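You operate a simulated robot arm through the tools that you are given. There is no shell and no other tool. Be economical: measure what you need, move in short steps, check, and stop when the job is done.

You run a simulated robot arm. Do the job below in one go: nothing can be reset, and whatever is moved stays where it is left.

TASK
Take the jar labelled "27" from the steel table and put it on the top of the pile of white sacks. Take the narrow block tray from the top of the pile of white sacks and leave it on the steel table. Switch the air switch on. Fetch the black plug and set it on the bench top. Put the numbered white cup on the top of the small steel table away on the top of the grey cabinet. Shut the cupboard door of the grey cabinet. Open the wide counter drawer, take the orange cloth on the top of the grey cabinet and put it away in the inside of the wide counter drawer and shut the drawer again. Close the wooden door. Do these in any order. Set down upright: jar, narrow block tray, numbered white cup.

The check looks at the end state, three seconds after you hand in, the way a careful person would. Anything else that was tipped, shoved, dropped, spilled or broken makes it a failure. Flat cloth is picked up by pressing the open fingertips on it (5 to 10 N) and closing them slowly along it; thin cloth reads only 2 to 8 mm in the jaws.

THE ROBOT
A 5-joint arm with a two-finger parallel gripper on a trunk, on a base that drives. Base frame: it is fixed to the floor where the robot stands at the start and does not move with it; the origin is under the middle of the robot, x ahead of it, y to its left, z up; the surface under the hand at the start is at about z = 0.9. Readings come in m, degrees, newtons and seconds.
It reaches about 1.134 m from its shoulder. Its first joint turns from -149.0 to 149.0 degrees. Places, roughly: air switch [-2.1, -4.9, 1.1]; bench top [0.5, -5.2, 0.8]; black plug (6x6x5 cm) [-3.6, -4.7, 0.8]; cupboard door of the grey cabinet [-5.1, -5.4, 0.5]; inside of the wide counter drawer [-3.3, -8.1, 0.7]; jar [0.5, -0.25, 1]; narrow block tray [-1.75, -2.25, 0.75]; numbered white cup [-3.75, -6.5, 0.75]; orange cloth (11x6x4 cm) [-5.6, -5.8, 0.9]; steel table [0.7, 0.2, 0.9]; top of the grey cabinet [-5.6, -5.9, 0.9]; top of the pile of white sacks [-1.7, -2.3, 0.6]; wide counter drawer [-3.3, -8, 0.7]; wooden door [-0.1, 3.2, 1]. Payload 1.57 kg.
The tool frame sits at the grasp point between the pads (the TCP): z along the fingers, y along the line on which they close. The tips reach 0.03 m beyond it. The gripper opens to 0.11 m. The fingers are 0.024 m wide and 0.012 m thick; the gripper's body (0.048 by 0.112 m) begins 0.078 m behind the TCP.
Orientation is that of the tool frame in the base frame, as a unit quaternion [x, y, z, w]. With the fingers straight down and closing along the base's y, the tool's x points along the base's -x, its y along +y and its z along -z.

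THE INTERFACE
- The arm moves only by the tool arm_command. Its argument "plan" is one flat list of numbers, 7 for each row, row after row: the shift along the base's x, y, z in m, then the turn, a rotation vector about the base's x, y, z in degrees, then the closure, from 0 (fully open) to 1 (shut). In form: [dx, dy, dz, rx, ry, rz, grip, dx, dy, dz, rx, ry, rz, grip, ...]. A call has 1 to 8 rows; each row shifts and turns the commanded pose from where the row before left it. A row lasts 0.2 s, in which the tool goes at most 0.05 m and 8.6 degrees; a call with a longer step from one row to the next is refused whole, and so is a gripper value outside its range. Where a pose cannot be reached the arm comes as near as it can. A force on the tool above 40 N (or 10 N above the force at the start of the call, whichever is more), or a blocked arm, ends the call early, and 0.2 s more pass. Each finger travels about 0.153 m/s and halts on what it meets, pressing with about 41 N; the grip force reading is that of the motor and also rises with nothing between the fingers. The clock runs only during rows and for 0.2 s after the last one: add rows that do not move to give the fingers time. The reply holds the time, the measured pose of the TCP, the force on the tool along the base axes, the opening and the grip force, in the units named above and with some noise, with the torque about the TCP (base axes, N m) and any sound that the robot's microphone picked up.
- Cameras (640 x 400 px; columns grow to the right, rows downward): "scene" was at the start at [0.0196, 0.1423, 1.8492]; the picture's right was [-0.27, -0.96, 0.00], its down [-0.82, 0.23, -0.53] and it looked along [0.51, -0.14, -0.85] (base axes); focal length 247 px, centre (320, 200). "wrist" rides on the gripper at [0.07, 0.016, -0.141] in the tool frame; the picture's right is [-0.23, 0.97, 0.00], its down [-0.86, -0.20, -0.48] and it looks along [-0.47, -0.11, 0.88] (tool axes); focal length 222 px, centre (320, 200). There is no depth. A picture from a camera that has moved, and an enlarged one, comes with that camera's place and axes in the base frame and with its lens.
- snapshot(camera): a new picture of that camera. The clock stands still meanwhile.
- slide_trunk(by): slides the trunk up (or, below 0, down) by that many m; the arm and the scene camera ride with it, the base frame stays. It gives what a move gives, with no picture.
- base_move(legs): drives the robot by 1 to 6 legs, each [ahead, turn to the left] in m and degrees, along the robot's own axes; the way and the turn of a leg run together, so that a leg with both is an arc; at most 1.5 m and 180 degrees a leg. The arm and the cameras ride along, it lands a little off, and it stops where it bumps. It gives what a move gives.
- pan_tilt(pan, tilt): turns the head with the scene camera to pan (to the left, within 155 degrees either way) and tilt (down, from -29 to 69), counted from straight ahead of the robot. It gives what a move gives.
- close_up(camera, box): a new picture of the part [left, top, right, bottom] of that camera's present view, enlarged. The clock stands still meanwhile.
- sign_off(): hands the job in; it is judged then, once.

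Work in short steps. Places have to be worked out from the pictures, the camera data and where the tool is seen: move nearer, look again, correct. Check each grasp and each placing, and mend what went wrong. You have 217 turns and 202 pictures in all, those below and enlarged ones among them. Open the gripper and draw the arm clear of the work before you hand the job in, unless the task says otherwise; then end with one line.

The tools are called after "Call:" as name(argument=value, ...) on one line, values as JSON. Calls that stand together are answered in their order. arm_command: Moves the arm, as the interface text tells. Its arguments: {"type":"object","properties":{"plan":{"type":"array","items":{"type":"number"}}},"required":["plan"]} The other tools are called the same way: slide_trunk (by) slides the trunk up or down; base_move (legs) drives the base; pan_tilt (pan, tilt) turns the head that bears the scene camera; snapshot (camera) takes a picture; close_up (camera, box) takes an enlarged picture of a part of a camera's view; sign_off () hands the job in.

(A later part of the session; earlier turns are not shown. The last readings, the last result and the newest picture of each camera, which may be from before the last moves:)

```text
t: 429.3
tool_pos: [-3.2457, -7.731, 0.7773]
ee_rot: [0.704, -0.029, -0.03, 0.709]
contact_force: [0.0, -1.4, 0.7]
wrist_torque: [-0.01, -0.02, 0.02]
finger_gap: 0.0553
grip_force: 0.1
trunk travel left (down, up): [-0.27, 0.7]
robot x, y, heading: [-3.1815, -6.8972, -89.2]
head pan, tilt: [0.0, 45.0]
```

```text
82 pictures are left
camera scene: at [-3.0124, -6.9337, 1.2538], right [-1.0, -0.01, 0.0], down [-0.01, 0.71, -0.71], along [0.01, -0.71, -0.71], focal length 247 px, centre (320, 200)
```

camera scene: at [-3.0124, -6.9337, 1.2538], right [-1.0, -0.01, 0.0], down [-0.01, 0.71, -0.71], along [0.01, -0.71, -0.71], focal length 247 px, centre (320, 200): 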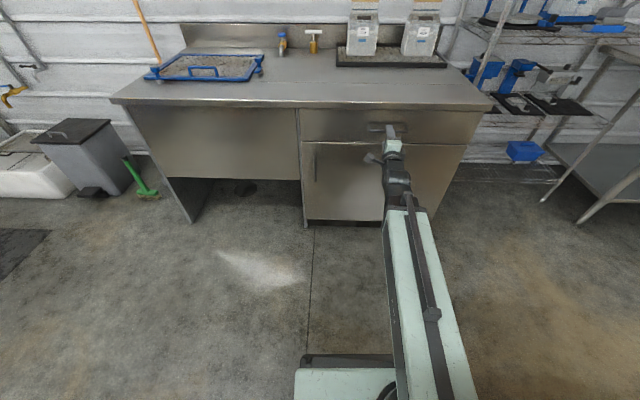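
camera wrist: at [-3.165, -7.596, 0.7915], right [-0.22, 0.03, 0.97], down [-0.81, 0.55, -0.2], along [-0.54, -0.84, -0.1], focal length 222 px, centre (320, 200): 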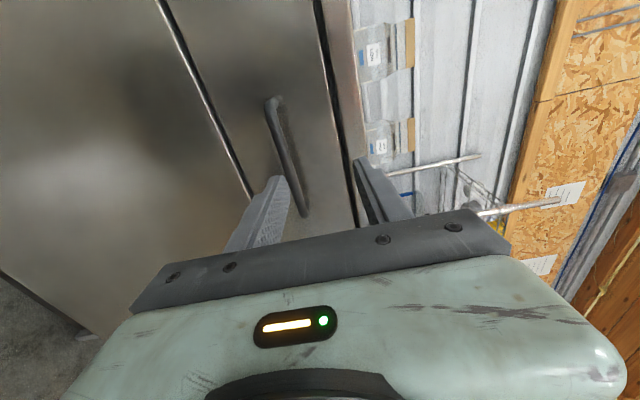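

The bar shows at z ≈ 0.735. I lower 4 cm and advance 6 cm, then check.

Call:
slide_trunk(by=-0.04)

Call:
arm_command(plan=[-0.005, -0.03, 0, 0, 0, 0, 0.5, -0.005, -0.03, 0, 0, 0, 0, 0.5])

Call:
snapshot(camera="wrist")

```text
t: 430.1
tool_pos: [-3.247, -7.731, 0.7364]
ee_rot: [0.704, -0.029, -0.031, 0.709]
contact_force: [-0.4, -0.6, -0.2]
wrist_torque: [-0.02, -0.01, 0.01]
finger_gap: 0.0549
grip_force: 0.1
trunk travel left (down, up): [-0.23, 0.74]
robot x, y, heading: [-3.1784, -6.9004, -89.2]
head pan, tilt: [0.0, 45.0]
```

```text
t: 430.7
tool_pos: [-3.2566, -7.791, 0.7372]
ee_rot: [0.704, -0.03, -0.031, 0.709]
contact_force: [1.1, 0.4, 0.2]
wrist_torque: [0.01, -0.01, -0.02]
finger_gap: 0.0547
grip_force: 0.1
trunk travel left (down, up): [-0.23, 0.74]
robot x, y, heading: [-3.183, -6.8967, -89.1]
head pan, tilt: [0.0, 45.0]
```

```text
81 pictures are left
camera wrist: at [-3.1753, -7.6561, 0.7516], right [-0.22, 0.03, 0.97], down [-0.81, 0.55, -0.2], along [-0.54, -0.84, -0.1], focal length 222 px, centre (320, 200)
```

wrist: 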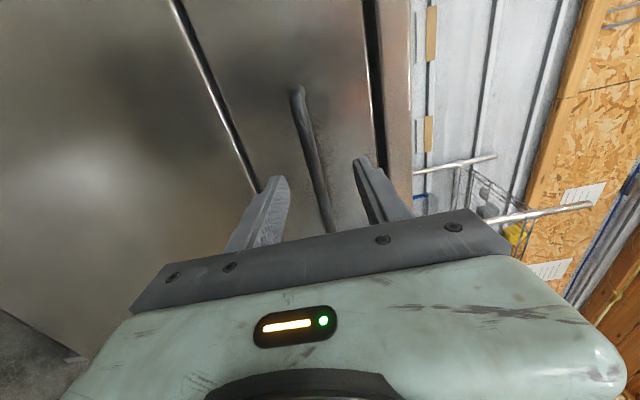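

The bar lies between the fingers. I advance gently and close on it.

Call:
arm_command(plan=[0, -0.02, 0, 0, 0, 0, 0.5, 0, -0.02, 0, 0, 0, 0, 0.5, 0, -0.012, 0, 0, 0, 0, 0.5])

Call:
snapshot(camera="wrist")

```text
t: 431.5
tool_pos: [-3.2562, -7.844, 0.7373]
ee_rot: [0.705, -0.029, -0.03, 0.708]
contact_force: [0.2, 0.4, 0.3]
wrist_torque: [0.01, -0.03, 0.02]
finger_gap: 0.0549
grip_force: 0.1
trunk travel left (down, up): [-0.23, 0.74]
robot x, y, heading: [-3.1808, -6.8987, -89.2]
head pan, tilt: [0.0, 45.0]
```

```text
80 pictures are left
camera wrist: at [-3.1753, -7.7084, 0.7513], right [-0.23, 0.02, 0.97], down [-0.81, 0.55, -0.2], along [-0.54, -0.84, -0.1], focal length 222 px, centre (320, 200)
```

wrist: 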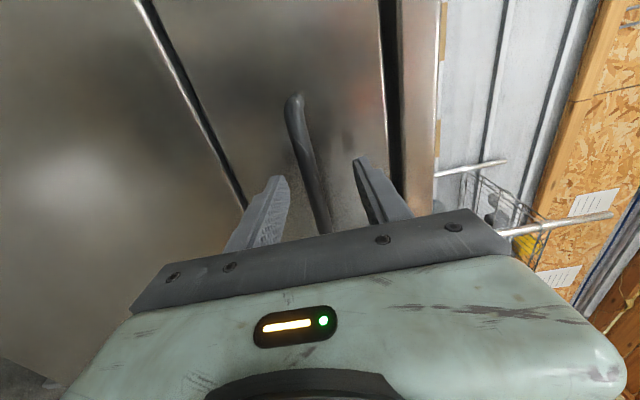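

Call:
arm_command(plan=[0, 0, 0, 0, 0, 0, 0.7, 0, 0, 0, 0, 0, 0, 0.85, 0, 0, 0, 0, 0, 0, 1, 0, 0, 0, 0, 0, 0, 1])

Call:
snapshot(camera="wrist")

```text
t: 432.3
tool_pos: [-3.2566, -7.8437, 0.7299]
ee_rot: [0.711, -0.031, -0.03, 0.702]
contact_force: [3.5, 1.5, -22.8]
wrist_torque: [0.54, -0.05, -0.36]
finger_gap: 0.0139
grip_force: 29.7
trunk travel left (down, up): [-0.23, 0.74]
robot x, y, heading: [-3.1813, -6.9011, -89.3]
head pan, tilt: [0.0, 45.0]
stopped in row 4: the force on the tool passed its limit at 42 N (the readings are from after the stop); the commanded pose is now the measured one
```

```text
79 pictures are left
camera wrist: at [-3.1751, -7.7093, 0.7479], right [-0.23, 0.01, 0.97], down [-0.81, 0.55, -0.19], along [-0.54, -0.83, -0.12], focal length 222 px, centre (320, 200)
```

wrist: 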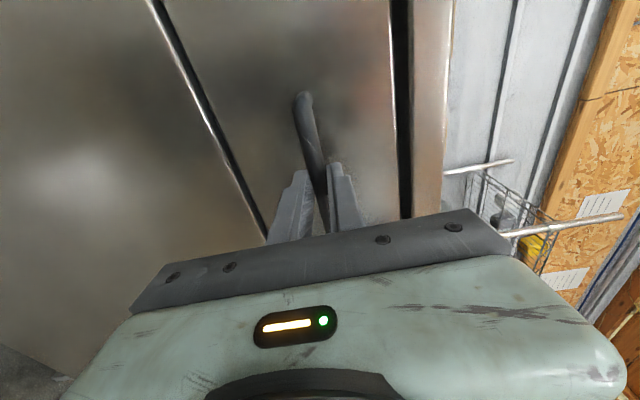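

The bar is gripped. I relieve the vertical load slightly and pull by reversing a few cm.

Call:
slide_trunk(by=-0.004)

Call:
base_move(legs=[[-0.1, 0]])

Call:
snapshot(camera="scene")

```text
t: 432.9
tool_pos: [-3.2572, -7.8444, 0.7304]
ee_rot: [0.708, -0.03, -0.031, 0.704]
contact_force: [0.1, -0.6, -3.0]
wrist_torque: [0.0, -0.04, 0.54]
finger_gap: 0.0138
grip_force: 30.9
trunk travel left (down, up): [-0.226, 0.744]
robot x, y, heading: [-3.1845, -6.8992, -89.0]
head pan, tilt: [0.0, 45.0]
```

```text
t: 434.0
tool_pos: [-3.2556, -7.7431, 0.731]
ee_rot: [0.708, -0.03, -0.03, 0.705]
contact_force: [21.4, -1.4, 0.1]
wrist_torque: [-0.01, -0.13, 0.59]
finger_gap: 0.0136
grip_force: 30.7
trunk travel left (down, up): [-0.226, 0.744]
robot x, y, heading: [-3.1836, -6.8004, -89.3]
head pan, tilt: [0.0, 45.0]
```

```text
78 pictures are left
camera scene: at [-3.0125, -6.8337, 1.2096], right [-1.0, -0.02, 0.0], down [-0.01, 0.71, -0.71], along [0.01, -0.71, -0.71], focal length 247 px, centre (320, 200)
```

scene: 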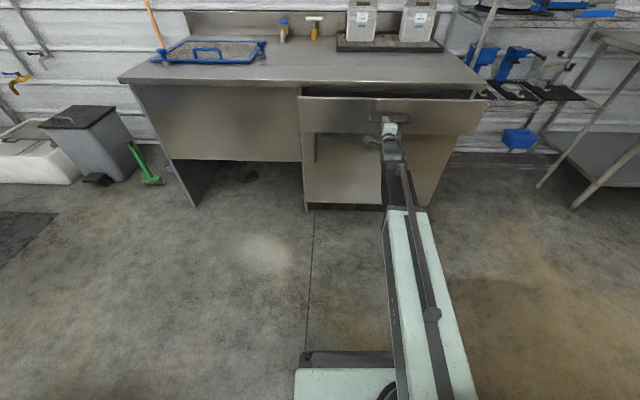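

The drawer opens. I relieve the side load and keep pulling.

Call:
arm_command(plan=[0.006, 0, 0, 0, 0, 0, 1])

Call:
base_move(legs=[[-0.1, 0]])

Call:
base_move(legs=[[-0.1, 0]])

Call:
snapshot(camera="scene")

```text
t: 434.4
tool_pos: [-3.2563, -7.7427, 0.7293]
ee_rot: [0.709, -0.03, -0.029, 0.704]
contact_force: [-7.5, -0.5, 3.7]
wrist_torque: [-0.11, 0.12, 0.09]
finger_gap: 0.0138
grip_force: 30.4
out of reach, approached as far as the arm can: row 1
trunk travel left (down, up): [-0.226, 0.744]
robot x, y, heading: [-3.1806, -6.8022, -88.9]
head pan, tilt: [0.0, 45.0]
```

```text
t: 435.5
tool_pos: [-3.2531, -7.6426, 0.7295]
ee_rot: [0.707, -0.028, -0.028, 0.706]
contact_force: [21.0, -1.3, 0.0]
wrist_torque: [-0.04, -0.14, 0.66]
finger_gap: 0.0137
grip_force: 30.3
trunk travel left (down, up): [-0.226, 0.744]
robot x, y, heading: [-3.1825, -6.7036, -89.3]
head pan, tilt: [0.0, 45.0]
```

```text
t: 436.7
tool_pos: [-3.2523, -7.545, 0.7307]
ee_rot: [0.708, -0.027, -0.027, 0.705]
contact_force: [21.8, -1.6, -1.7]
wrist_torque: [0.04, -0.18, 0.55]
finger_gap: 0.014
grip_force: 30.3
trunk travel left (down, up): [-0.226, 0.744]
robot x, y, heading: [-3.185, -6.5979, -88.8]
head pan, tilt: [0.0, 45.0]
```

```text
77 pictures are left
camera scene: at [-3.0156, -6.6346, 1.2095], right [-1.0, -0.02, 0.0], down [-0.01, 0.71, -0.71], along [0.01, -0.71, -0.71], focal length 247 px, centre (320, 200)
```

scene: 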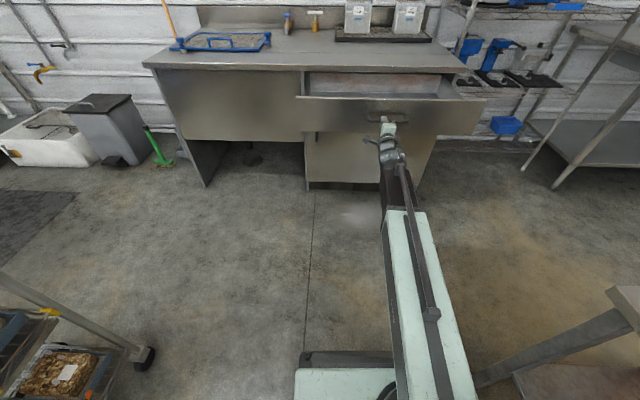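

It's open by 0.3 m. I pull another 8 cm, gently.

Call:
base_move(legs=[[-0.08, 0]])

Call:
arm_command(plan=[0, 0, 0, 0, 0, 0, 0.85, 0, 0, 0, 0, 0, 0, 0.5, 0, 0, 0, 0, 0, 0, 0.4, 0, 0, 0, 0, 0, 0, 0.4])

Call:
snapshot(camera="wrist")

```text
t: 437.7
tool_pos: [-3.2549, -7.4627, 0.7293]
ee_rot: [0.707, -0.027, -0.027, 0.706]
contact_force: [-0.8, 0.0, 0.4]
wrist_torque: [0.02, 0.01, -0.02]
finger_gap: 0.0
grip_force: 21.5
trunk travel left (down, up): [-0.226, 0.744]
robot x, y, heading: [-3.1899, -6.5175, -89.3]
head pan, tilt: [0.0, 45.0]
```

```text
t: 438.7
tool_pos: [-3.2547, -7.4642, 0.7306]
ee_rot: [0.708, -0.027, -0.027, 0.705]
contact_force: [-0.2, 1.2, 0.4]
wrist_torque: [0.0, 0.02, -0.01]
finger_gap: 0.0662
grip_force: 0.1
trunk travel left (down, up): [-0.226, 0.744]
robot x, y, heading: [-3.1883, -6.5226, -89.0]
head pan, tilt: [0.0, 45.0]
```

```text
76 pictures are left
camera wrist: at [-3.1742, -7.3274, 0.7464], right [-0.23, 0.01, 0.97], down [-0.82, 0.54, -0.2], along [-0.53, -0.84, -0.11], focal length 222 px, centre (320, 200)
```

wrist: 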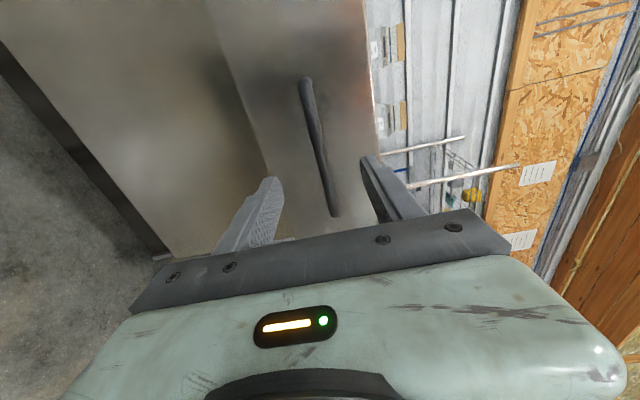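

The fingers slipped off at the end of the drawer's travel; the drawer is open 0.3 m. I raise the trunk and turn the tool back to vertical.

Call:
base_move(legs=[[-0.1, 0]])

Call:
slide_trunk(by=0.4)

Call:
slide_trunk(by=0.26)

Call:
arm_command(plan=[0, 0.02, 0, 8.16, -0.74, 0, 0, 0, 0.02, 0, 8.16, -0.74, 0, 0, 0, 0.02, 0, 8.16, -0.74, 0, 0, 0, 0.02, 0, 8.16, -0.74, 0, 0, 0, 0.02, 0, 8.16, -0.74, 0, 0, 0, 0.02, 0, 8.16, -0.74, 0, 0, 0, 0.02, 0, 8.16, -0.74, 0, 0, 0, 0.02, 0, 8.16, -0.74, 0, 0])

Call:
arm_command(plan=[0, 0.02, 0, 8.16, -0.74, 0, 0, 0, 0.02, 0, 8.16, -0.74, 0, 0, 0, 0.02, 0, 8.16, -0.74, 0, 0])

Call:
snapshot(camera="scene")

```text
t: 439.9
tool_pos: [-3.256, -7.3625, 0.7302]
ee_rot: [0.708, -0.028, -0.027, 0.705]
contact_force: [-0.1, 0.4, -0.7]
wrist_torque: [0.02, 0.04, 0.02]
finger_gap: 0.066
grip_force: 0.1
trunk travel left (down, up): [-0.226, 0.744]
robot x, y, heading: [-3.1897, -6.418, -88.9]
head pan, tilt: [0.0, 45.0]
```

```text
t: 443.7
tool_pos: [-3.2554, -7.3622, 1.1308]
ee_rot: [0.708, -0.028, -0.027, 0.705]
contact_force: [-0.4, -0.2, 0.6]
wrist_torque: [-0.03, 0.01, -0.04]
finger_gap: 0.066
grip_force: 0.0
trunk travel left (down, up): [-0.626, 0.344]
robot x, y, heading: [-3.1899, -6.417, -88.8]
head pan, tilt: [0.0, 45.0]
```

```text
t: 446.4
tool_pos: [-3.2556, -7.3641, 1.39]
ee_rot: [0.708, -0.027, -0.027, 0.705]
contact_force: [0.0, 0.0, 0.1]
wrist_torque: [0.01, 0.0, 0.01]
finger_gap: 0.0661
grip_force: 0.0
trunk travel left (down, up): [-0.886, 0.084]
robot x, y, heading: [-3.1896, -6.4179, -88.8]
head pan, tilt: [0.0, 45.0]
```

```text
t: 448.2
tool_pos: [-3.2555, -7.2018, 1.1734]
ee_rot: [0.977, -0.042, -0.002, 0.21]
contact_force: [-0.6, -0.2, -0.1]
wrist_torque: [-0.01, 0.04, 0.01]
finger_gap: 0.1101
grip_force: 0.1
out of reach, approached as far as the arm can: row 1, 2, 3, 4, 5, 6, 7, 8
trunk travel left (down, up): [-0.886, 0.084]
robot x, y, heading: [-3.1878, -6.4172, -89.3]
head pan, tilt: [0.0, 45.0]
```

```text
t: 449.0
tool_pos: [-3.2566, -7.1419, 1.1527]
ee_rot: [0.999, -0.045, 0.008, -0.003]
contact_force: [-0.8, 0.0, 1.0]
wrist_torque: [0.01, 0.0, 0.0]
finger_gap: 0.1098
grip_force: 0.0
out of reach, approached as far as the arm can: row 1, 2
trunk travel left (down, up): [-0.886, 0.084]
robot x, y, heading: [-3.1853, -6.4194, -88.9]
head pan, tilt: [0.0, 45.0]
```

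```text
75 pictures are left
camera scene: at [-3.02, -6.4522, 1.8697], right [-1.0, -0.02, 0.0], down [-0.01, 0.71, -0.71], along [0.01, -0.71, -0.71], focal length 247 px, centre (320, 200)
```

scene: 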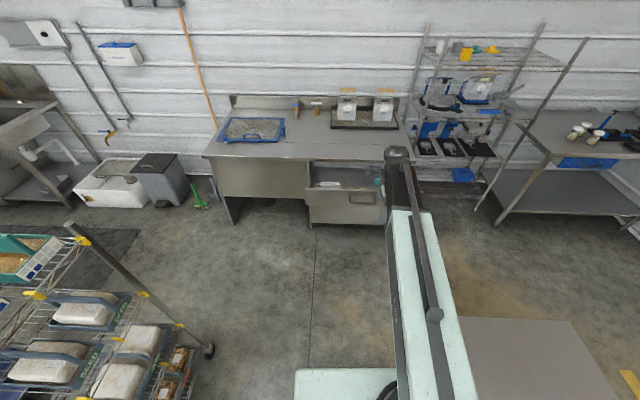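

The drawer stands open. I go back north round the bench: reverse up the aisle, then west, then south to the cabinet.

Call:
base_move(legs=[[0, -8], [-1.5, 0], [0, 8], [-1.45, 0]])

Call:
base_move(legs=[[0, -91], [1.45, 0]])

Call:
pan_tilt(pan=70, tilt=35)

Call:
snapshot(camera="scene")

```text
t: 464.3
tool_pos: [-3.1466, -4.2318, 1.153]
ee_rot: [0.999, -0.033, 0.007, -0.003]
contact_force: [0.1, 0.4, -0.2]
wrist_torque: [0.0, 0.01, 0.03]
finger_gap: 0.1097
grip_force: 0.0
trunk travel left (down, up): [-0.886, 0.084]
robot x, y, heading: [-3.0953, -3.5089, -87.9]
head pan, tilt: [0.0, 45.0]
```

```text
t: 475.3
tool_pos: [-5.2462, -3.4268, 1.1519]
ee_rot: [-0.667, 0.745, -0.008, -0.002]
contact_force: [-0.3, 0.5, 0.1]
wrist_torque: [-0.02, -0.05, 0.03]
finger_gap: 0.1103
grip_force: 0.0
trunk travel left (down, up): [-0.886, 0.084]
robot x, y, heading: [-4.526, -3.5098, 180.0]
head pan, tilt: [0.0, 45.0]
```

```text
t: 476.7
tool_pos: [-5.2465, -3.4251, 1.1525]
ee_rot: [-0.667, 0.745, -0.007, -0.002]
contact_force: [0.3, -0.1, -1.2]
wrist_torque: [0.03, -0.02, 0.0]
finger_gap: 0.11
grip_force: 0.1
trunk travel left (down, up): [-0.886, 0.084]
robot x, y, heading: [-4.5242, -3.5067, 180.1]
head pan, tilt: [70.0, 35.0]
```

```text
74 pictures are left
camera scene: at [-4.5103, -3.7642, 1.8845], right [-0.94, 0.34, 0.0], down [0.2, 0.54, -0.82], along [-0.28, -0.77, -0.57], focal length 247 px, centre (320, 200)
```

scene: 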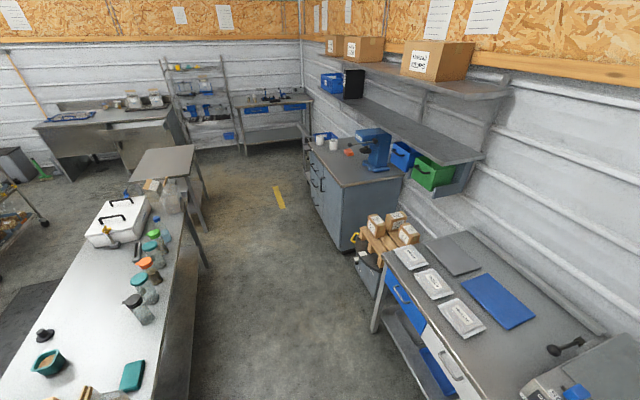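

The way is clear and the cabinet door is shut. I turn south and drive to the cabinet.

Call:
base_move(legs=[[0, 86], [1.2, 0], [1.1, 0]])

Call:
pan_tilt(pan=-80, tilt=50)

Call:
snapshot(camera="scene")

Call:
close_up(camera="scene", box=[280, 100, 420, 190])

```text
t: 491.6
tool_pos: [-4.7162, -6.4887, 1.1528]
ee_rot: [0.998, -0.066, 0.007, -0.003]
contact_force: [0.9, 0.8, -0.5]
wrist_torque: [0.0, 0.01, 0.0]
finger_gap: 0.1101
grip_force: 0.0
trunk travel left (down, up): [-0.886, 0.084]
robot x, y, heading: [-4.6129, -5.7677, -91.2]
head pan, tilt: [70.0, 35.0]
```

```text
t: 493.9
tool_pos: [-4.7156, -6.4881, 1.1538]
ee_rot: [0.998, -0.066, 0.007, -0.003]
contact_force: [-0.4, -1.1, -0.8]
wrist_torque: [0.02, 0.0, 0.0]
finger_gap: 0.1101
grip_force: 0.0
trunk travel left (down, up): [-0.886, 0.084]
robot x, y, heading: [-4.6179, -5.7712, -91.2]
head pan, tilt: [-80.0, 50.0]
```

```text
73 pictures are left
camera scene: at [-4.5206, -5.7387, 1.8628], right [-0.15, 0.99, 0.0], down [0.76, 0.12, -0.64], along [-0.64, -0.1, -0.77], focal length 247 px, centre (320, 200)
```

scene: 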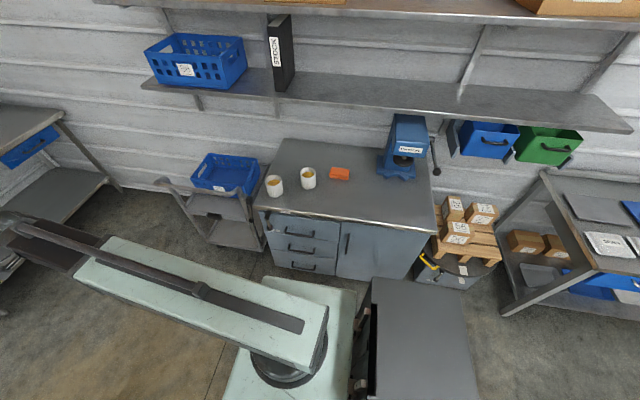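

```text
4.44 times, centred on (350, 145) of scene
camera zoom: at [-4.5206, -5.7387, 1.8628], right [-0.15, 0.99, 0.0], down [0.76, 0.12, -0.64], along [-0.64, -0.1, -0.77], focal length 1098 px, centre (187, 444)
```

zoom: 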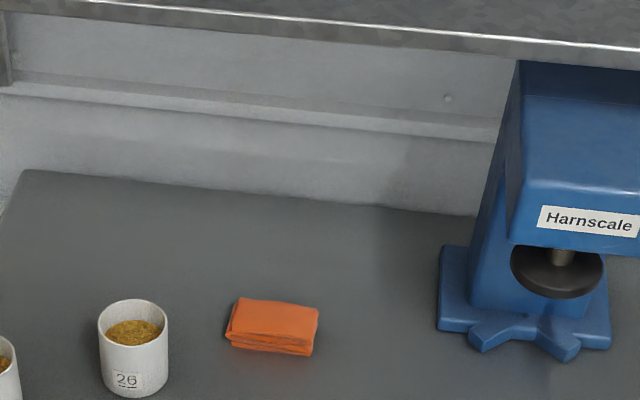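

The folded cloth is at about (-5.54, -5.79). I turn the base to face the cabinet and move a bit nearer.

Call:
base_move(legs=[[0, -83], [0.1, 0]])

Call:
snapshot(camera="wrist")

```text
t: 498.6
tool_pos: [-5.4465, -5.7768, 1.1515]
ee_rot: [0.709, -0.706, 0.008, 0.001]
contact_force: [0.0, -0.5, -0.2]
wrist_torque: [0.02, -0.06, 0.02]
finger_gap: 0.11
grip_force: 0.0
trunk travel left (down, up): [-0.886, 0.084]
robot x, y, heading: [-4.7134, -5.7954, -174.0]
head pan, tilt: [-80.0, 50.0]
```

```text
71 pictures are left
camera wrist: at [-5.463, -5.844, 1.2933], right [-0.97, 0.22, -0.01], down [0.19, 0.86, 0.47], along [0.11, 0.45, -0.88], focal length 222 px, centre (320, 200)
```

wrist: 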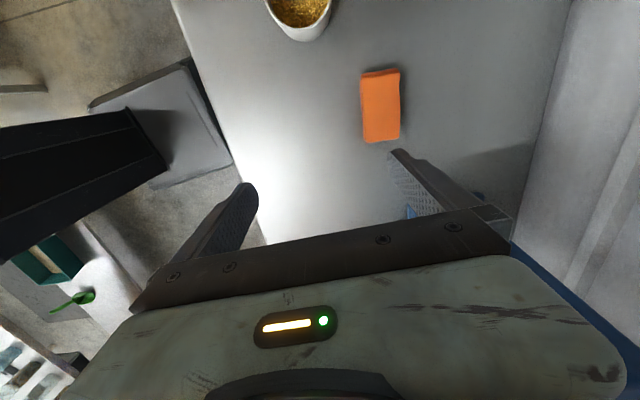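

The cloth is at (-5.547, -5.792), its short side along the closing axis. I lower, slide over it, and stop just above.

Call:
slide_trunk(by=-0.1)

Call:
arm_command(plan=[-0.034, -0.005, 0, 0, 0, 0, 0, -0.034, -0.005, 0, 0, 0, 0, 0, -0.033, -0.005, 0, 0, 0, 0, 0])

Call:
slide_trunk(by=-0.08)

Call:
snapshot(camera="wrist")

Call:
close_up(camera="scene", box=[240, 60, 480, 210])

```text
t: 499.9
tool_pos: [-5.4427, -5.7761, 1.0525]
ee_rot: [0.709, -0.705, 0.007, 0.003]
contact_force: [0.8, 0.1, -0.1]
wrist_torque: [-0.02, 0.02, 0.03]
finger_gap: 0.11
grip_force: 0.0
trunk travel left (down, up): [-0.786, 0.184]
robot x, y, heading: [-4.7143, -5.7935, -174.3]
head pan, tilt: [-80.0, 50.0]
```

```text
t: 500.9
tool_pos: [-5.5118, -5.788, 1.0679]
ee_rot: [0.708, -0.706, 0.008, 0.002]
contact_force: [0.3, 0.6, 0.1]
wrist_torque: [0.02, 0.01, 0.0]
finger_gap: 0.11
grip_force: 0.0
trunk travel left (down, up): [-0.786, 0.184]
robot x, y, heading: [-4.7093, -5.7969, -174.1]
head pan, tilt: [-80.0, 50.0]
stopped in row 3: the arm was blocked; the commanded pose is now the measured one
```

```text
t: 502.1
tool_pos: [-5.5239, -5.7871, 0.9811]
ee_rot: [0.707, -0.707, 0.007, 0.004]
contact_force: [3.9, 1.6, 2.0]
wrist_torque: [-0.05, 0.38, -0.04]
finger_gap: 0.11
grip_force: 0.1
trunk travel left (down, up): [-0.706, 0.264]
robot x, y, heading: [-4.7094, -5.7985, -174.2]
head pan, tilt: [-80.0, 50.0]
```

```text
70 pictures are left
camera wrist: at [-5.5422, -5.855, 1.1229], right [-0.97, 0.23, -0.01], down [0.19, 0.86, 0.47], along [0.11, 0.45, -0.88], focal length 222 px, centre (320, 200)
```

wrist: 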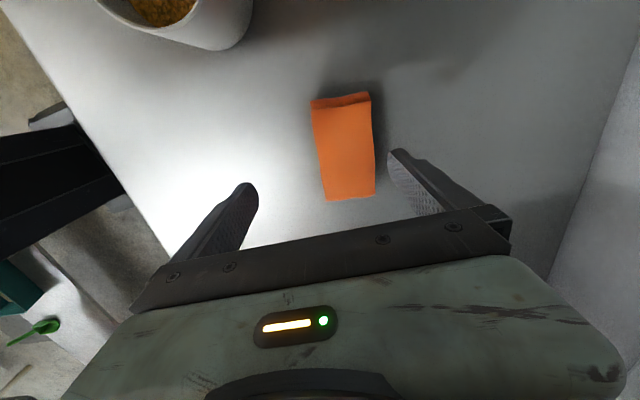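

```text
2.67 times, centred on (360, 135) of scene
camera zoom: at [-4.656, -5.8852, 1.6823], right [0.96, 0.27, -0.01], down [0.2, -0.74, -0.64], along [-0.18, 0.62, -0.77], focal length 659 px, centre (213, 373)
```

zoom: 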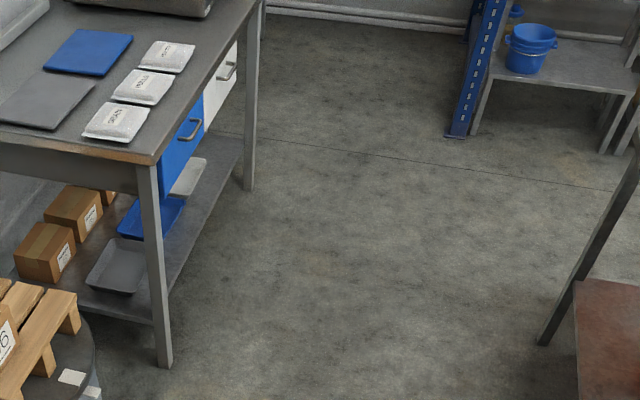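

Something touched (4 N, "blocked"). I look along the arm before going on.

Call:
pan_tilt(pan=0, tilt=30)

Call:
snapshot(camera="scene")

```text
t: 503.6
tool_pos: [-5.5337, -5.7908, 0.9729]
ee_rot: [0.708, -0.706, 0.011, 0.0]
contact_force: [0.0, 0.2, 0.3]
wrist_torque: [0.01, -0.04, 0.01]
finger_gap: 0.11
grip_force: 0.1
trunk travel left (down, up): [-0.706, 0.264]
robot x, y, heading: [-4.7094, -5.794, -173.9]
head pan, tilt: [0.0, 30.0]
```

```text
68 pictures are left
camera scene: at [-4.7399, -5.97, 1.7123], right [-0.1, 0.99, 0.0], down [0.5, 0.05, -0.87], along [-0.86, -0.09, -0.5], focal length 247 px, centre (320, 200)
```

scene: 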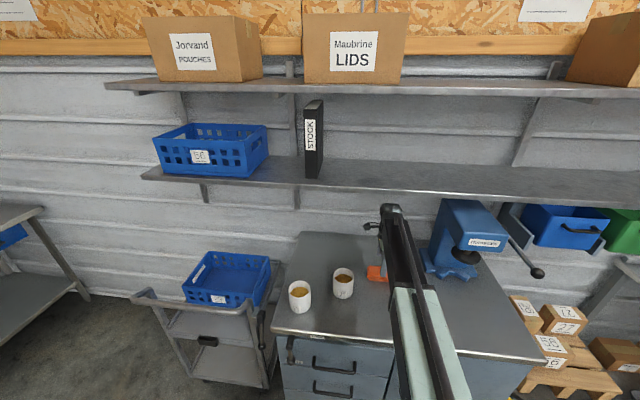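

The wrist brushed the shelf's front edge but is now under it, free of force, and nothing on the shelf moved. I lower a little, shift 1.6 cm to centre on the cloth, then lower on.

Call:
slide_trunk(by=-0.033)

Call:
arm_command(plan=[-0.016, -0.004, 0, 0, 0, 0, 0])

Call:
snapshot(camera="wrist")

```text
t: 504.4
tool_pos: [-5.5346, -5.7901, 0.9403]
ee_rot: [0.708, -0.706, 0.012, -0.001]
contact_force: [-0.2, 0.4, -0.3]
wrist_torque: [-0.02, -0.01, 0.03]
finger_gap: 0.1102
grip_force: 0.2
trunk travel left (down, up): [-0.673, 0.297]
robot x, y, heading: [-4.7126, -5.7974, -174.1]
head pan, tilt: [0.0, 30.0]
```

```text
t: 504.8
tool_pos: [-5.551, -5.7948, 0.9402]
ee_rot: [0.709, -0.706, 0.012, -0.001]
contact_force: [-0.6, -0.4, -0.4]
wrist_torque: [0.0, 0.02, 0.0]
finger_gap: 0.1099
grip_force: 0.0
trunk travel left (down, up): [-0.673, 0.297]
robot x, y, heading: [-4.7126, -5.7957, -174.2]
head pan, tilt: [0.0, 30.0]
```

```text
67 pictures are left
camera wrist: at [-5.57, -5.8621, 1.0817], right [-0.97, 0.22, -0.02], down [0.19, 0.86, 0.47], along [0.12, 0.45, -0.88], focal length 222 px, centre (320, 200)
```

wrist: 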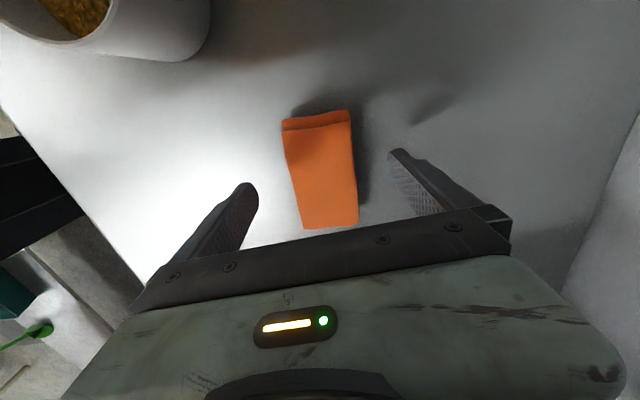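

Centred. I lower until the tips touch the top.

Call:
slide_trunk(by=-0.027)

Call:
slide_trunk(by=-0.006)

Call:
slide_trunk(by=-0.005)

```text
t: 505.5
tool_pos: [-5.5508, -5.7941, 0.9128]
ee_rot: [0.709, -0.705, 0.011, -0.001]
contact_force: [-0.3, -0.3, 0.4]
wrist_torque: [-0.01, -0.02, 0.0]
finger_gap: 0.1099
grip_force: 0.1
trunk travel left (down, up): [-0.646, 0.324]
robot x, y, heading: [-4.7093, -5.7943, -174.0]
head pan, tilt: [0.0, 30.0]
```

```text
t: 506.1
tool_pos: [-5.5504, -5.7938, 0.9065]
ee_rot: [0.708, -0.706, 0.011, -0.002]
contact_force: [-0.7, 0.1, -0.4]
wrist_torque: [0.0, -0.01, -0.01]
finger_gap: 0.1099
grip_force: 0.1
trunk travel left (down, up): [-0.64, 0.33]
robot x, y, heading: [-4.7106, -5.795, -174.4]
head pan, tilt: [0.0, 30.0]
```

```text
t: 506.6
tool_pos: [-5.5502, -5.7952, 0.9032]
ee_rot: [0.708, -0.706, 0.011, -0.001]
contact_force: [0.3, 0.1, -0.3]
wrist_torque: [-0.02, -0.01, -0.01]
finger_gap: 0.1098
grip_force: 0.1
trunk travel left (down, up): [-0.635, 0.335]
robot x, y, heading: [-4.7073, -5.7905, -174.1]
head pan, tilt: [0.0, 30.0]
```

Call:
slide_trunk(by=-0.004)

Call:
arm_command(plan=[0, 0, 0, 0, 0, 0, 0.15, 0, 0, 0, 0, 0, 0, 0.3, 0, 0, 0, 0, 0, 0, 0.45, 0, 0, 0, 0, 0, 0, 0.6, 0, 0, 0, 0, 0, 0, 0.75, 0, 0, 0, 0, 0, 0, 0.9, 0, 0, 0, 0, 0, 0, 1, 0, 0, 0, 0, 0, 0, 1])

Call:
snapshot(camera="wrist")

```text
t: 507.1
tool_pos: [-5.552, -5.7952, 0.8992]
ee_rot: [0.708, -0.706, 0.011, -0.002]
contact_force: [0.4, -0.2, -0.7]
wrist_torque: [0.0, -0.02, 0.01]
finger_gap: 0.1099
grip_force: 0.0
trunk travel left (down, up): [-0.631, 0.339]
robot x, y, heading: [-4.7143, -5.7921, -174.0]
head pan, tilt: [0.0, 30.0]
```

```text
t: 508.9
tool_pos: [-5.551, -5.7946, 0.8975]
ee_rot: [0.708, -0.706, 0.011, -0.001]
contact_force: [1.4, -0.1, 3.8]
wrist_torque: [0.07, 0.09, -0.1]
finger_gap: 0.0579
grip_force: 41.5
trunk travel left (down, up): [-0.631, 0.339]
robot x, y, heading: [-4.7103, -5.7973, -174.2]
head pan, tilt: [0.0, 30.0]
```

```text
66 pictures are left
camera wrist: at [-5.5696, -5.8616, 1.0398], right [-0.97, 0.22, -0.02], down [0.19, 0.86, 0.47], along [0.12, 0.45, -0.88], focal length 222 px, centre (320, 200)
```

wrist: 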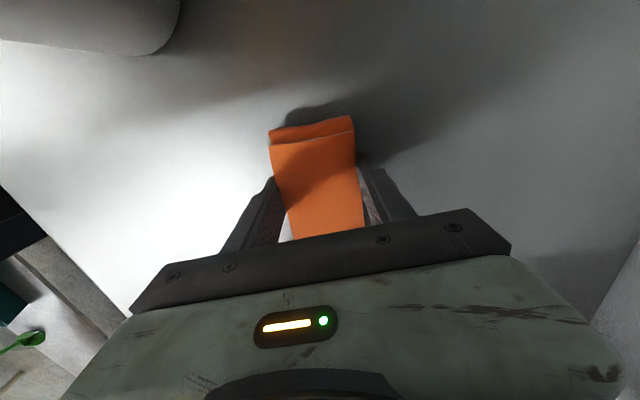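

Grasped at 58 mm. I lift 4 cm, move out from under the shelf (+x), then raise.

Call:
slide_trunk(by=0.04)

Call:
arm_command(plan=[0.035, 0, 0, 0, 0, 0, 1, 0.04, 0, 0, 0, 0, 0, 1, 0.04, 0, 0, 0, 0, 0, 1, 0.04, 0, 0, 0, 0, 0, 1])

Call:
slide_trunk(by=0.22)

Call:
snapshot(camera="scene")

Call:
snapshot(camera="wrist")

```text
t: 509.8
tool_pos: [-5.5513, -5.795, 0.9381]
ee_rot: [0.709, -0.705, 0.011, -0.002]
contact_force: [0.6, 0.0, -0.2]
wrist_torque: [0.02, 0.02, -0.03]
finger_gap: 0.0577
grip_force: 40.6
trunk travel left (down, up): [-0.671, 0.299]
robot x, y, heading: [-4.7086, -5.795, -174.2]
head pan, tilt: [0.0, 30.0]
```

```text
t: 510.8
tool_pos: [-5.3957, -5.7942, 0.9377]
ee_rot: [0.709, -0.705, 0.011, -0.002]
contact_force: [-0.6, -0.2, -0.4]
wrist_torque: [-0.04, -0.03, -0.04]
finger_gap: 0.0574
grip_force: 40.7
trunk travel left (down, up): [-0.671, 0.299]
robot x, y, heading: [-4.7108, -5.7969, -173.8]
head pan, tilt: [0.0, 30.0]
```

```text
t: 513.1
tool_pos: [-5.3959, -5.7945, 1.1579]
ee_rot: [0.708, -0.706, 0.011, -0.001]
contact_force: [-1.3, 0.2, -0.7]
wrist_torque: [0.0, -0.01, 0.0]
finger_gap: 0.0572
grip_force: 40.8
trunk travel left (down, up): [-0.891, 0.079]
robot x, y, heading: [-4.7138, -5.7966, -174.2]
head pan, tilt: [0.0, 30.0]
```

```text
65 pictures are left
camera scene: at [-4.74, -5.9701, 1.8973], right [-0.1, 0.99, 0.0], down [0.5, 0.05, -0.87], along [-0.86, -0.09, -0.5], focal length 247 px, centre (320, 200)
```

scene: 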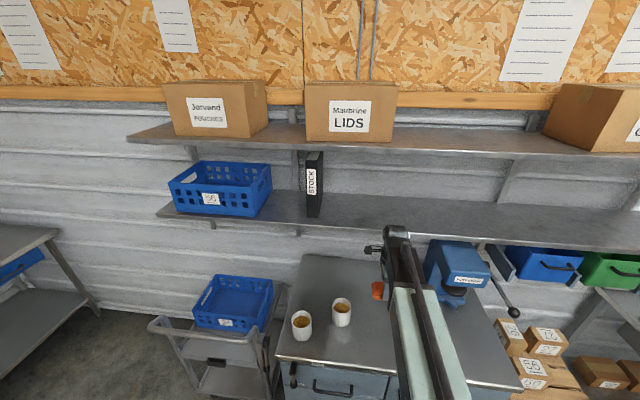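

```text
64 pictures are left
camera wrist: at [-5.4142, -5.8622, 1.2996], right [-0.97, 0.22, -0.02], down [0.19, 0.86, 0.47], along [0.12, 0.45, -0.88], focal length 222 px, centre (320, 200)
```

wrist: 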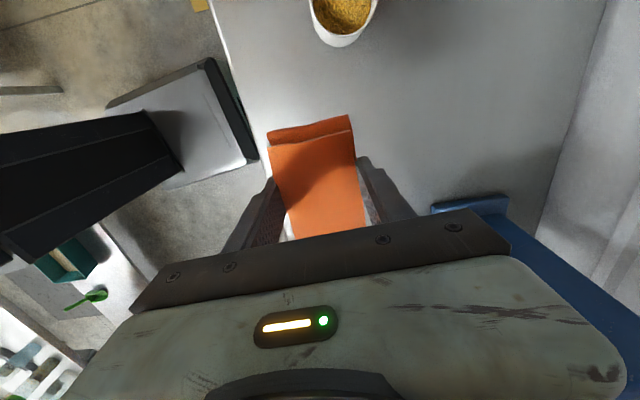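

The cloth is in hand and the cabinet top undisturbed. I retrace the route north and round to the drawer.

Call:
base_move(legs=[[0, 81], [-1.2, 0], [-1.1, 0]])

Call:
base_move(legs=[[0, -87], [-1.5, 0]])

Call:
base_move(legs=[[0, 90], [1.5, 0]])

```text
t: 527.8
tool_pos: [-4.6579, -4.1884, 1.1585]
ee_rot: [0.996, -0.083, 0.008, -0.008]
contact_force: [0.3, -0.8, -0.4]
wrist_torque: [-0.01, 0.01, -0.02]
finger_gap: 0.0568
grip_force: 41.4
trunk travel left (down, up): [-0.891, 0.079]
robot x, y, heading: [-4.5404, -3.5121, -93.6]
head pan, tilt: [0.0, 30.0]
```

```text
t: 539.0
tool_pos: [-3.704, -3.4661, 1.1603]
ee_rot: [-0.659, 0.752, -0.011, 0.0]
contact_force: [0.1, -0.2, -0.8]
wrist_torque: [-0.04, -0.01, -0.02]
finger_gap: 0.0569
grip_force: 40.9
trunk travel left (down, up): [-0.891, 0.079]
robot x, y, heading: [-3.0269, -3.562, 178.4]
head pan, tilt: [0.0, 30.0]
```

```text
t: 550.3
tool_pos: [-3.1545, -5.7407, 1.158]
ee_rot: [0.998, -0.064, 0.008, -0.008]
contact_force: [-0.6, -0.2, -1.0]
wrist_torque: [0.02, -0.01, 0.02]
finger_gap: 0.0568
grip_force: 41.2
trunk travel left (down, up): [-0.891, 0.079]
robot x, y, heading: [-3.065, -5.0652, -91.2]
head pan, tilt: [0.0, 30.0]
```

I continue 1.9 m south to the drawer.

Call:
base_move(legs=[[1.2, 0], [0.65, 0]])

Call:
pan_tilt(pan=0, tilt=50)

Call:
snapshot(camera="scene")

Call:
snapshot(camera="wrist")

```text
t: 559.6
tool_pos: [-3.1574, -7.6025, 1.1577]
ee_rot: [0.999, -0.053, 0.007, -0.009]
contact_force: [0.5, -0.4, -0.1]
wrist_torque: [0.02, -0.01, 0.01]
finger_gap: 0.0566
grip_force: 41.0
trunk travel left (down, up): [-0.891, 0.079]
robot x, y, heading: [-3.0839, -6.9236, -89.6]
head pan, tilt: [0.0, 30.0]
```

```text
t: 560.5
tool_pos: [-3.1571, -7.6028, 1.1576]
ee_rot: [0.999, -0.053, 0.007, -0.009]
contact_force: [-0.4, 0.4, -1.0]
wrist_torque: [-0.01, 0.0, -0.02]
finger_gap: 0.057
grip_force: 41.1
trunk travel left (down, up): [-0.891, 0.079]
robot x, y, heading: [-3.0824, -6.9219, -89.9]
head pan, tilt: [0.0, 50.0]
```

```text
63 pictures are left
camera scene: at [-2.9141, -6.9545, 1.8679], right [-1.0, 0.0, 0.0], down [0.0, 0.77, -0.64], along [0.0, -0.64, -0.77], focal length 247 px, centre (320, 200)
```

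scene: 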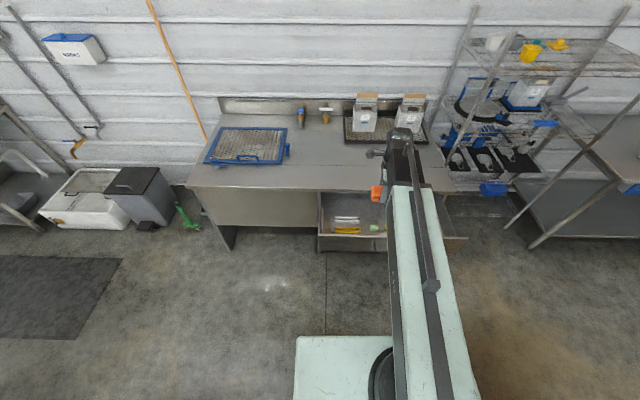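

```text
62 pictures are left
camera wrist: at [-3.0924, -7.6281, 1.2997], right [-0.33, -0.94, -0.02], down [-0.84, 0.28, 0.47], along [-0.44, 0.17, -0.88], focal length 222 px, centre (320, 200)
```

wrist: 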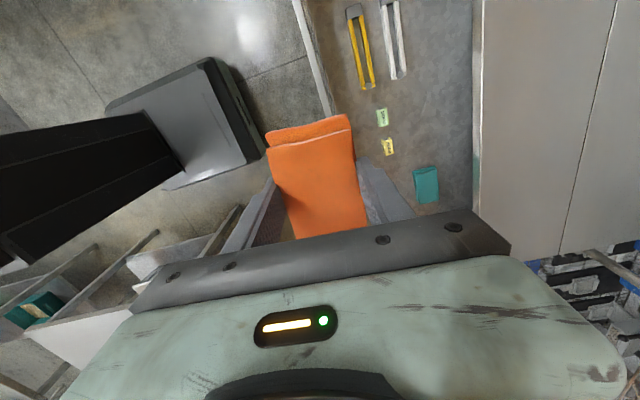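

The drawer holds tongs, stickers and a teal cloth; the clear floor space is at its west front, about (-3.44, -7.70). I move over it and look again.

Call:
arm_command(plan=[-0.0404, -0.0139, 0, 0, 0, 0, 1, -0.0404, -0.0139, 0, 0, 0, 0, 1, -0.0404, -0.0139, 0, 0, 0, 0, 1, -0.0404, -0.0139, 0, 0, 0, 0, 1, -0.0404, -0.0139, 0, 0, 0, 0, 1, -0.0404, -0.0139, 0, 0, 0, 0, 1, -0.0404, -0.0139, 0, 0, 0, 0, 1])

Call:
snapshot(camera="wrist")

Call:
close_up(camera="scene", box=[300, 150, 500, 270])

```text
t: 562.1
tool_pos: [-3.4374, -7.7003, 1.1588]
ee_rot: [0.999, -0.053, 0.007, -0.008]
contact_force: [0.5, 0.2, -0.2]
wrist_torque: [0.01, -0.04, -0.02]
finger_gap: 0.0568
grip_force: 40.6
trunk travel left (down, up): [-0.891, 0.079]
robot x, y, heading: [-3.0831, -6.9231, -89.8]
head pan, tilt: [0.0, 50.0]
```

```text
61 pictures are left
camera wrist: at [-3.3734, -7.7262, 1.2994], right [-0.33, -0.94, -0.02], down [-0.84, 0.28, 0.47], along [-0.44, 0.17, -0.88], focal length 222 px, centre (320, 200)
```

wrist: 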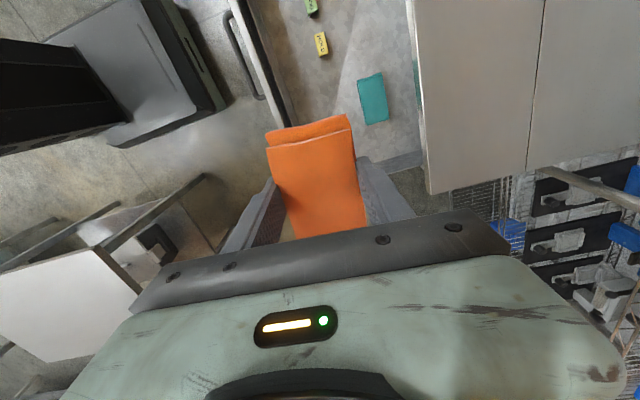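

```text
3.20 times, centred on (400, 210) of scene
camera zoom: at [-2.9146, -6.9548, 1.8679], right [-1.0, 0.0, 0.0], down [0.0, 0.77, -0.64], along [0.0, -0.64, -0.77], focal length 791 px, centre (64, 168)
```

zoom: 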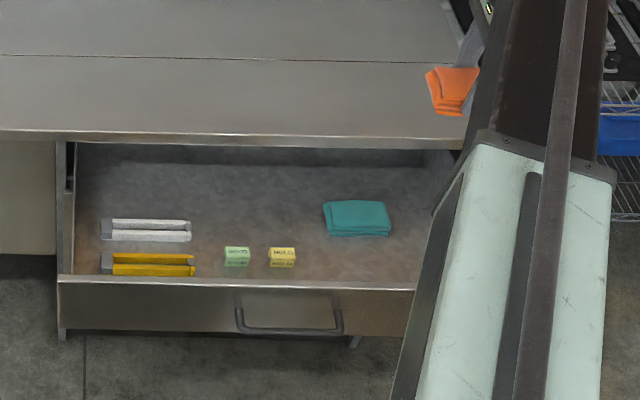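

I shift slightly west/front to (-3.52, -7.675), clear of the teal cloth, then lower.

Call:
arm_command(plan=[-0.04, 0.012, 0, 0, 0, 0, 1, -0.042, 0.013, 0, 0, 0, 0, 1])

Call:
slide_trunk(by=-0.28)

Call:
snapshot(camera="wrist")

Call:
close_up(camera="scene", box=[300, 110, 500, 270])

```text
t: 562.7
tool_pos: [-3.5239, -7.6754, 1.1575]
ee_rot: [0.999, -0.053, 0.008, -0.009]
contact_force: [-0.1, 0.2, -0.5]
wrist_torque: [-0.01, -0.03, 0.01]
finger_gap: 0.0569
grip_force: 41.5
trunk travel left (down, up): [-0.891, 0.079]
robot x, y, heading: [-3.0832, -6.9234, -89.8]
head pan, tilt: [0.0, 50.0]
```

```text
t: 565.5
tool_pos: [-3.5215, -7.6751, 0.8778]
ee_rot: [0.999, -0.053, 0.007, -0.008]
contact_force: [0.4, -0.8, 0.5]
wrist_torque: [-0.02, -0.02, -0.04]
finger_gap: 0.0567
grip_force: 40.8
trunk travel left (down, up): [-0.611, 0.359]
robot x, y, heading: [-3.0817, -6.9205, -89.9]
head pan, tilt: [0.0, 50.0]
```

```text
59 pictures are left
camera wrist: at [-3.4571, -7.7001, 1.0197], right [-0.33, -0.94, -0.02], down [-0.84, 0.28, 0.47], along [-0.44, 0.17, -0.88], focal length 222 px, centre (320, 200)
```

wrist: 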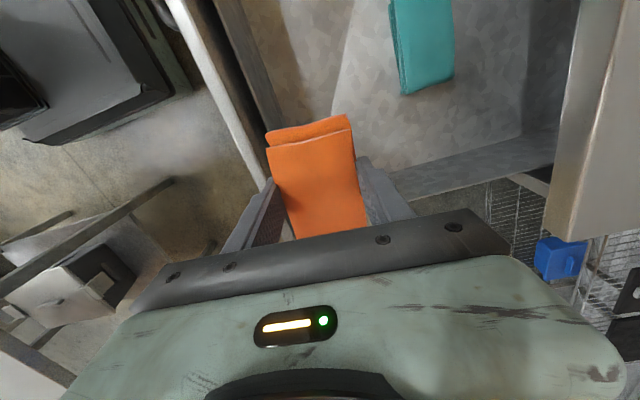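

```text
2.50 times, centred on (400, 190) of scene
camera zoom: at [-2.9142, -6.9545, 1.5878], right [-1.0, 0.0, 0.0], down [0.0, 0.77, -0.64], along [0.0, -0.64, -0.77], focal length 618 px, centre (120, 225)
```

zoom: 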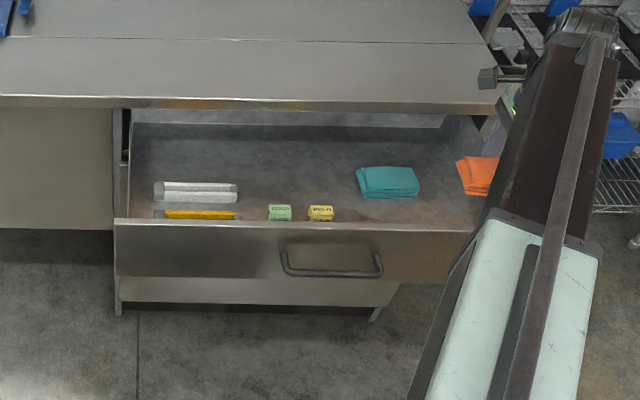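

The west and front drawer walls are close, so I shift to (-3.49, -7.705) before going further down.

Call:
arm_command(plan=[0.031, -0.03, 0, 0, 0, 0, 1])

Call:
slide_trunk(by=-0.05)

Call:
snapshot(camera="wrist")

```text
t: 565.9
tool_pos: [-3.493, -7.7048, 0.8797]
ee_rot: [0.998, -0.054, 0.008, -0.009]
contact_force: [0.9, 0.4, -0.9]
wrist_torque: [-0.01, -0.05, 0.01]
finger_gap: 0.0569
grip_force: 41.0
trunk travel left (down, up): [-0.611, 0.359]
robot x, y, heading: [-3.0803, -6.9228, -89.7]
head pan, tilt: [0.0, 50.0]
```

```text
t: 566.8
tool_pos: [-3.4924, -7.7059, 0.8278]
ee_rot: [0.999, -0.053, 0.008, -0.009]
contact_force: [0.3, 0.4, 0.0]
wrist_torque: [0.0, -0.02, 0.01]
finger_gap: 0.0569
grip_force: 41.8
trunk travel left (down, up): [-0.561, 0.409]
robot x, y, heading: [-3.0827, -6.9262, -90.0]
head pan, tilt: [0.0, 50.0]
```

```text
57 pictures are left
camera wrist: at [-3.4273, -7.7309, 0.9696], right [-0.33, -0.94, -0.02], down [-0.84, 0.28, 0.47], along [-0.44, 0.17, -0.88], focal length 222 px, centre (320, 200)
```

wrist: 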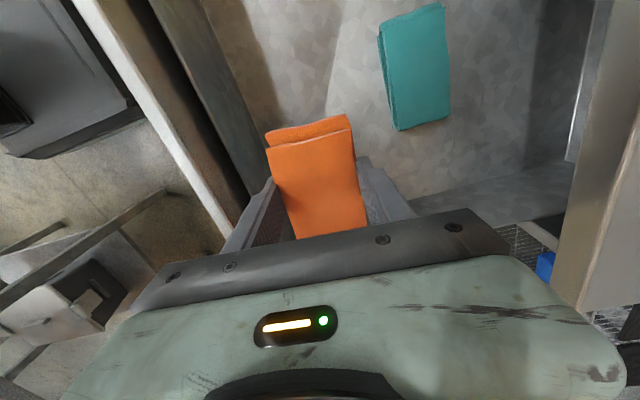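

It fits inside. I lower the last few centimetres.

Call:
slide_trunk(by=-0.045)

Call:
slide_trunk(by=-0.012)

Call:
slide_trunk(by=-0.01)

Call:
snapshot(camera="wrist")

```text
t: 567.7
tool_pos: [-3.4921, -7.7045, 0.7833]
ee_rot: [0.999, -0.053, 0.008, -0.008]
contact_force: [0.3, 0.4, -1.3]
wrist_torque: [0.03, -0.02, -0.02]
finger_gap: 0.057
grip_force: 41.2
trunk travel left (down, up): [-0.516, 0.454]
robot x, y, heading: [-3.0822, -6.9193, -89.9]
head pan, tilt: [0.0, 50.0]
```

```text
t: 568.3
tool_pos: [-3.4935, -7.7052, 0.7705]
ee_rot: [0.999, -0.053, 0.008, -0.008]
contact_force: [0.0, -0.6, -0.5]
wrist_torque: [-0.02, 0.01, -0.01]
finger_gap: 0.0568
grip_force: 40.8
trunk travel left (down, up): [-0.504, 0.466]
robot x, y, heading: [-3.081, -6.9202, -90.0]
head pan, tilt: [0.0, 50.0]
```

```text
t: 568.9
tool_pos: [-3.4919, -7.705, 0.7602]
ee_rot: [0.999, -0.053, 0.007, -0.008]
contact_force: [0.6, 0.3, -1.1]
wrist_torque: [0.02, -0.02, 0.0]
finger_gap: 0.0567
grip_force: 41.2
trunk travel left (down, up): [-0.494, 0.476]
robot x, y, heading: [-3.0828, -6.9174, -89.9]
head pan, tilt: [0.0, 50.0]
```

```text
56 pictures are left
camera wrist: at [-3.4273, -7.7309, 0.9026], right [-0.33, -0.94, -0.02], down [-0.84, 0.28, 0.47], along [-0.44, 0.17, -0.88], focal length 222 px, centre (320, 200)
```

wrist: 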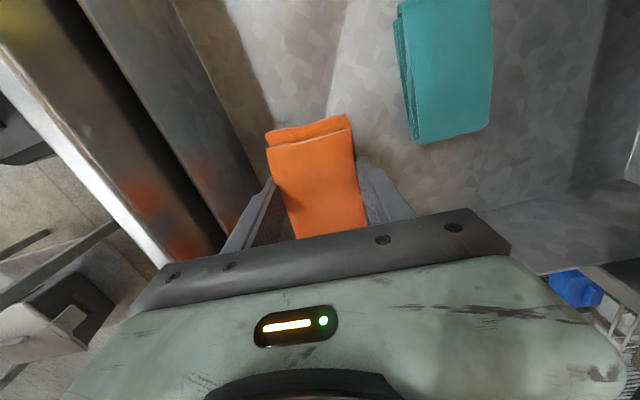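

Call:
slide_trunk(by=-0.01)

Call:
slide_trunk(by=-0.01)

Call:
slide_trunk(by=-0.01)

```text
t: 569.5
tool_pos: [-3.4926, -7.7062, 0.7515]
ee_rot: [0.999, -0.053, 0.008, -0.008]
contact_force: [-0.3, -0.6, -0.1]
wrist_torque: [-0.04, -0.02, 0.0]
finger_gap: 0.057
grip_force: 40.6
trunk travel left (down, up): [-0.484, 0.486]
robot x, y, heading: [-3.0804, -6.9198, -89.7]
head pan, tilt: [0.0, 50.0]
```

```text
t: 570.0
tool_pos: [-3.4927, -7.7054, 0.7408]
ee_rot: [0.999, -0.053, 0.008, -0.009]
contact_force: [0.3, 0.3, -1.6]
wrist_torque: [0.01, -0.05, 0.0]
finger_gap: 0.0568
grip_force: 41.2
trunk travel left (down, up): [-0.474, 0.496]
robot x, y, heading: [-3.084, -6.9234, -90.1]
head pan, tilt: [0.0, 50.0]
```

```text
t: 570.6
tool_pos: [-3.4913, -7.7058, 0.7316]
ee_rot: [0.999, -0.053, 0.007, -0.008]
contact_force: [0.7, -0.6, -1.1]
wrist_torque: [-0.01, 0.03, 0.0]
finger_gap: 0.0569
grip_force: 41.0
trunk travel left (down, up): [-0.464, 0.506]
robot x, y, heading: [-3.0814, -6.9239, -89.9]
head pan, tilt: [0.0, 50.0]
```

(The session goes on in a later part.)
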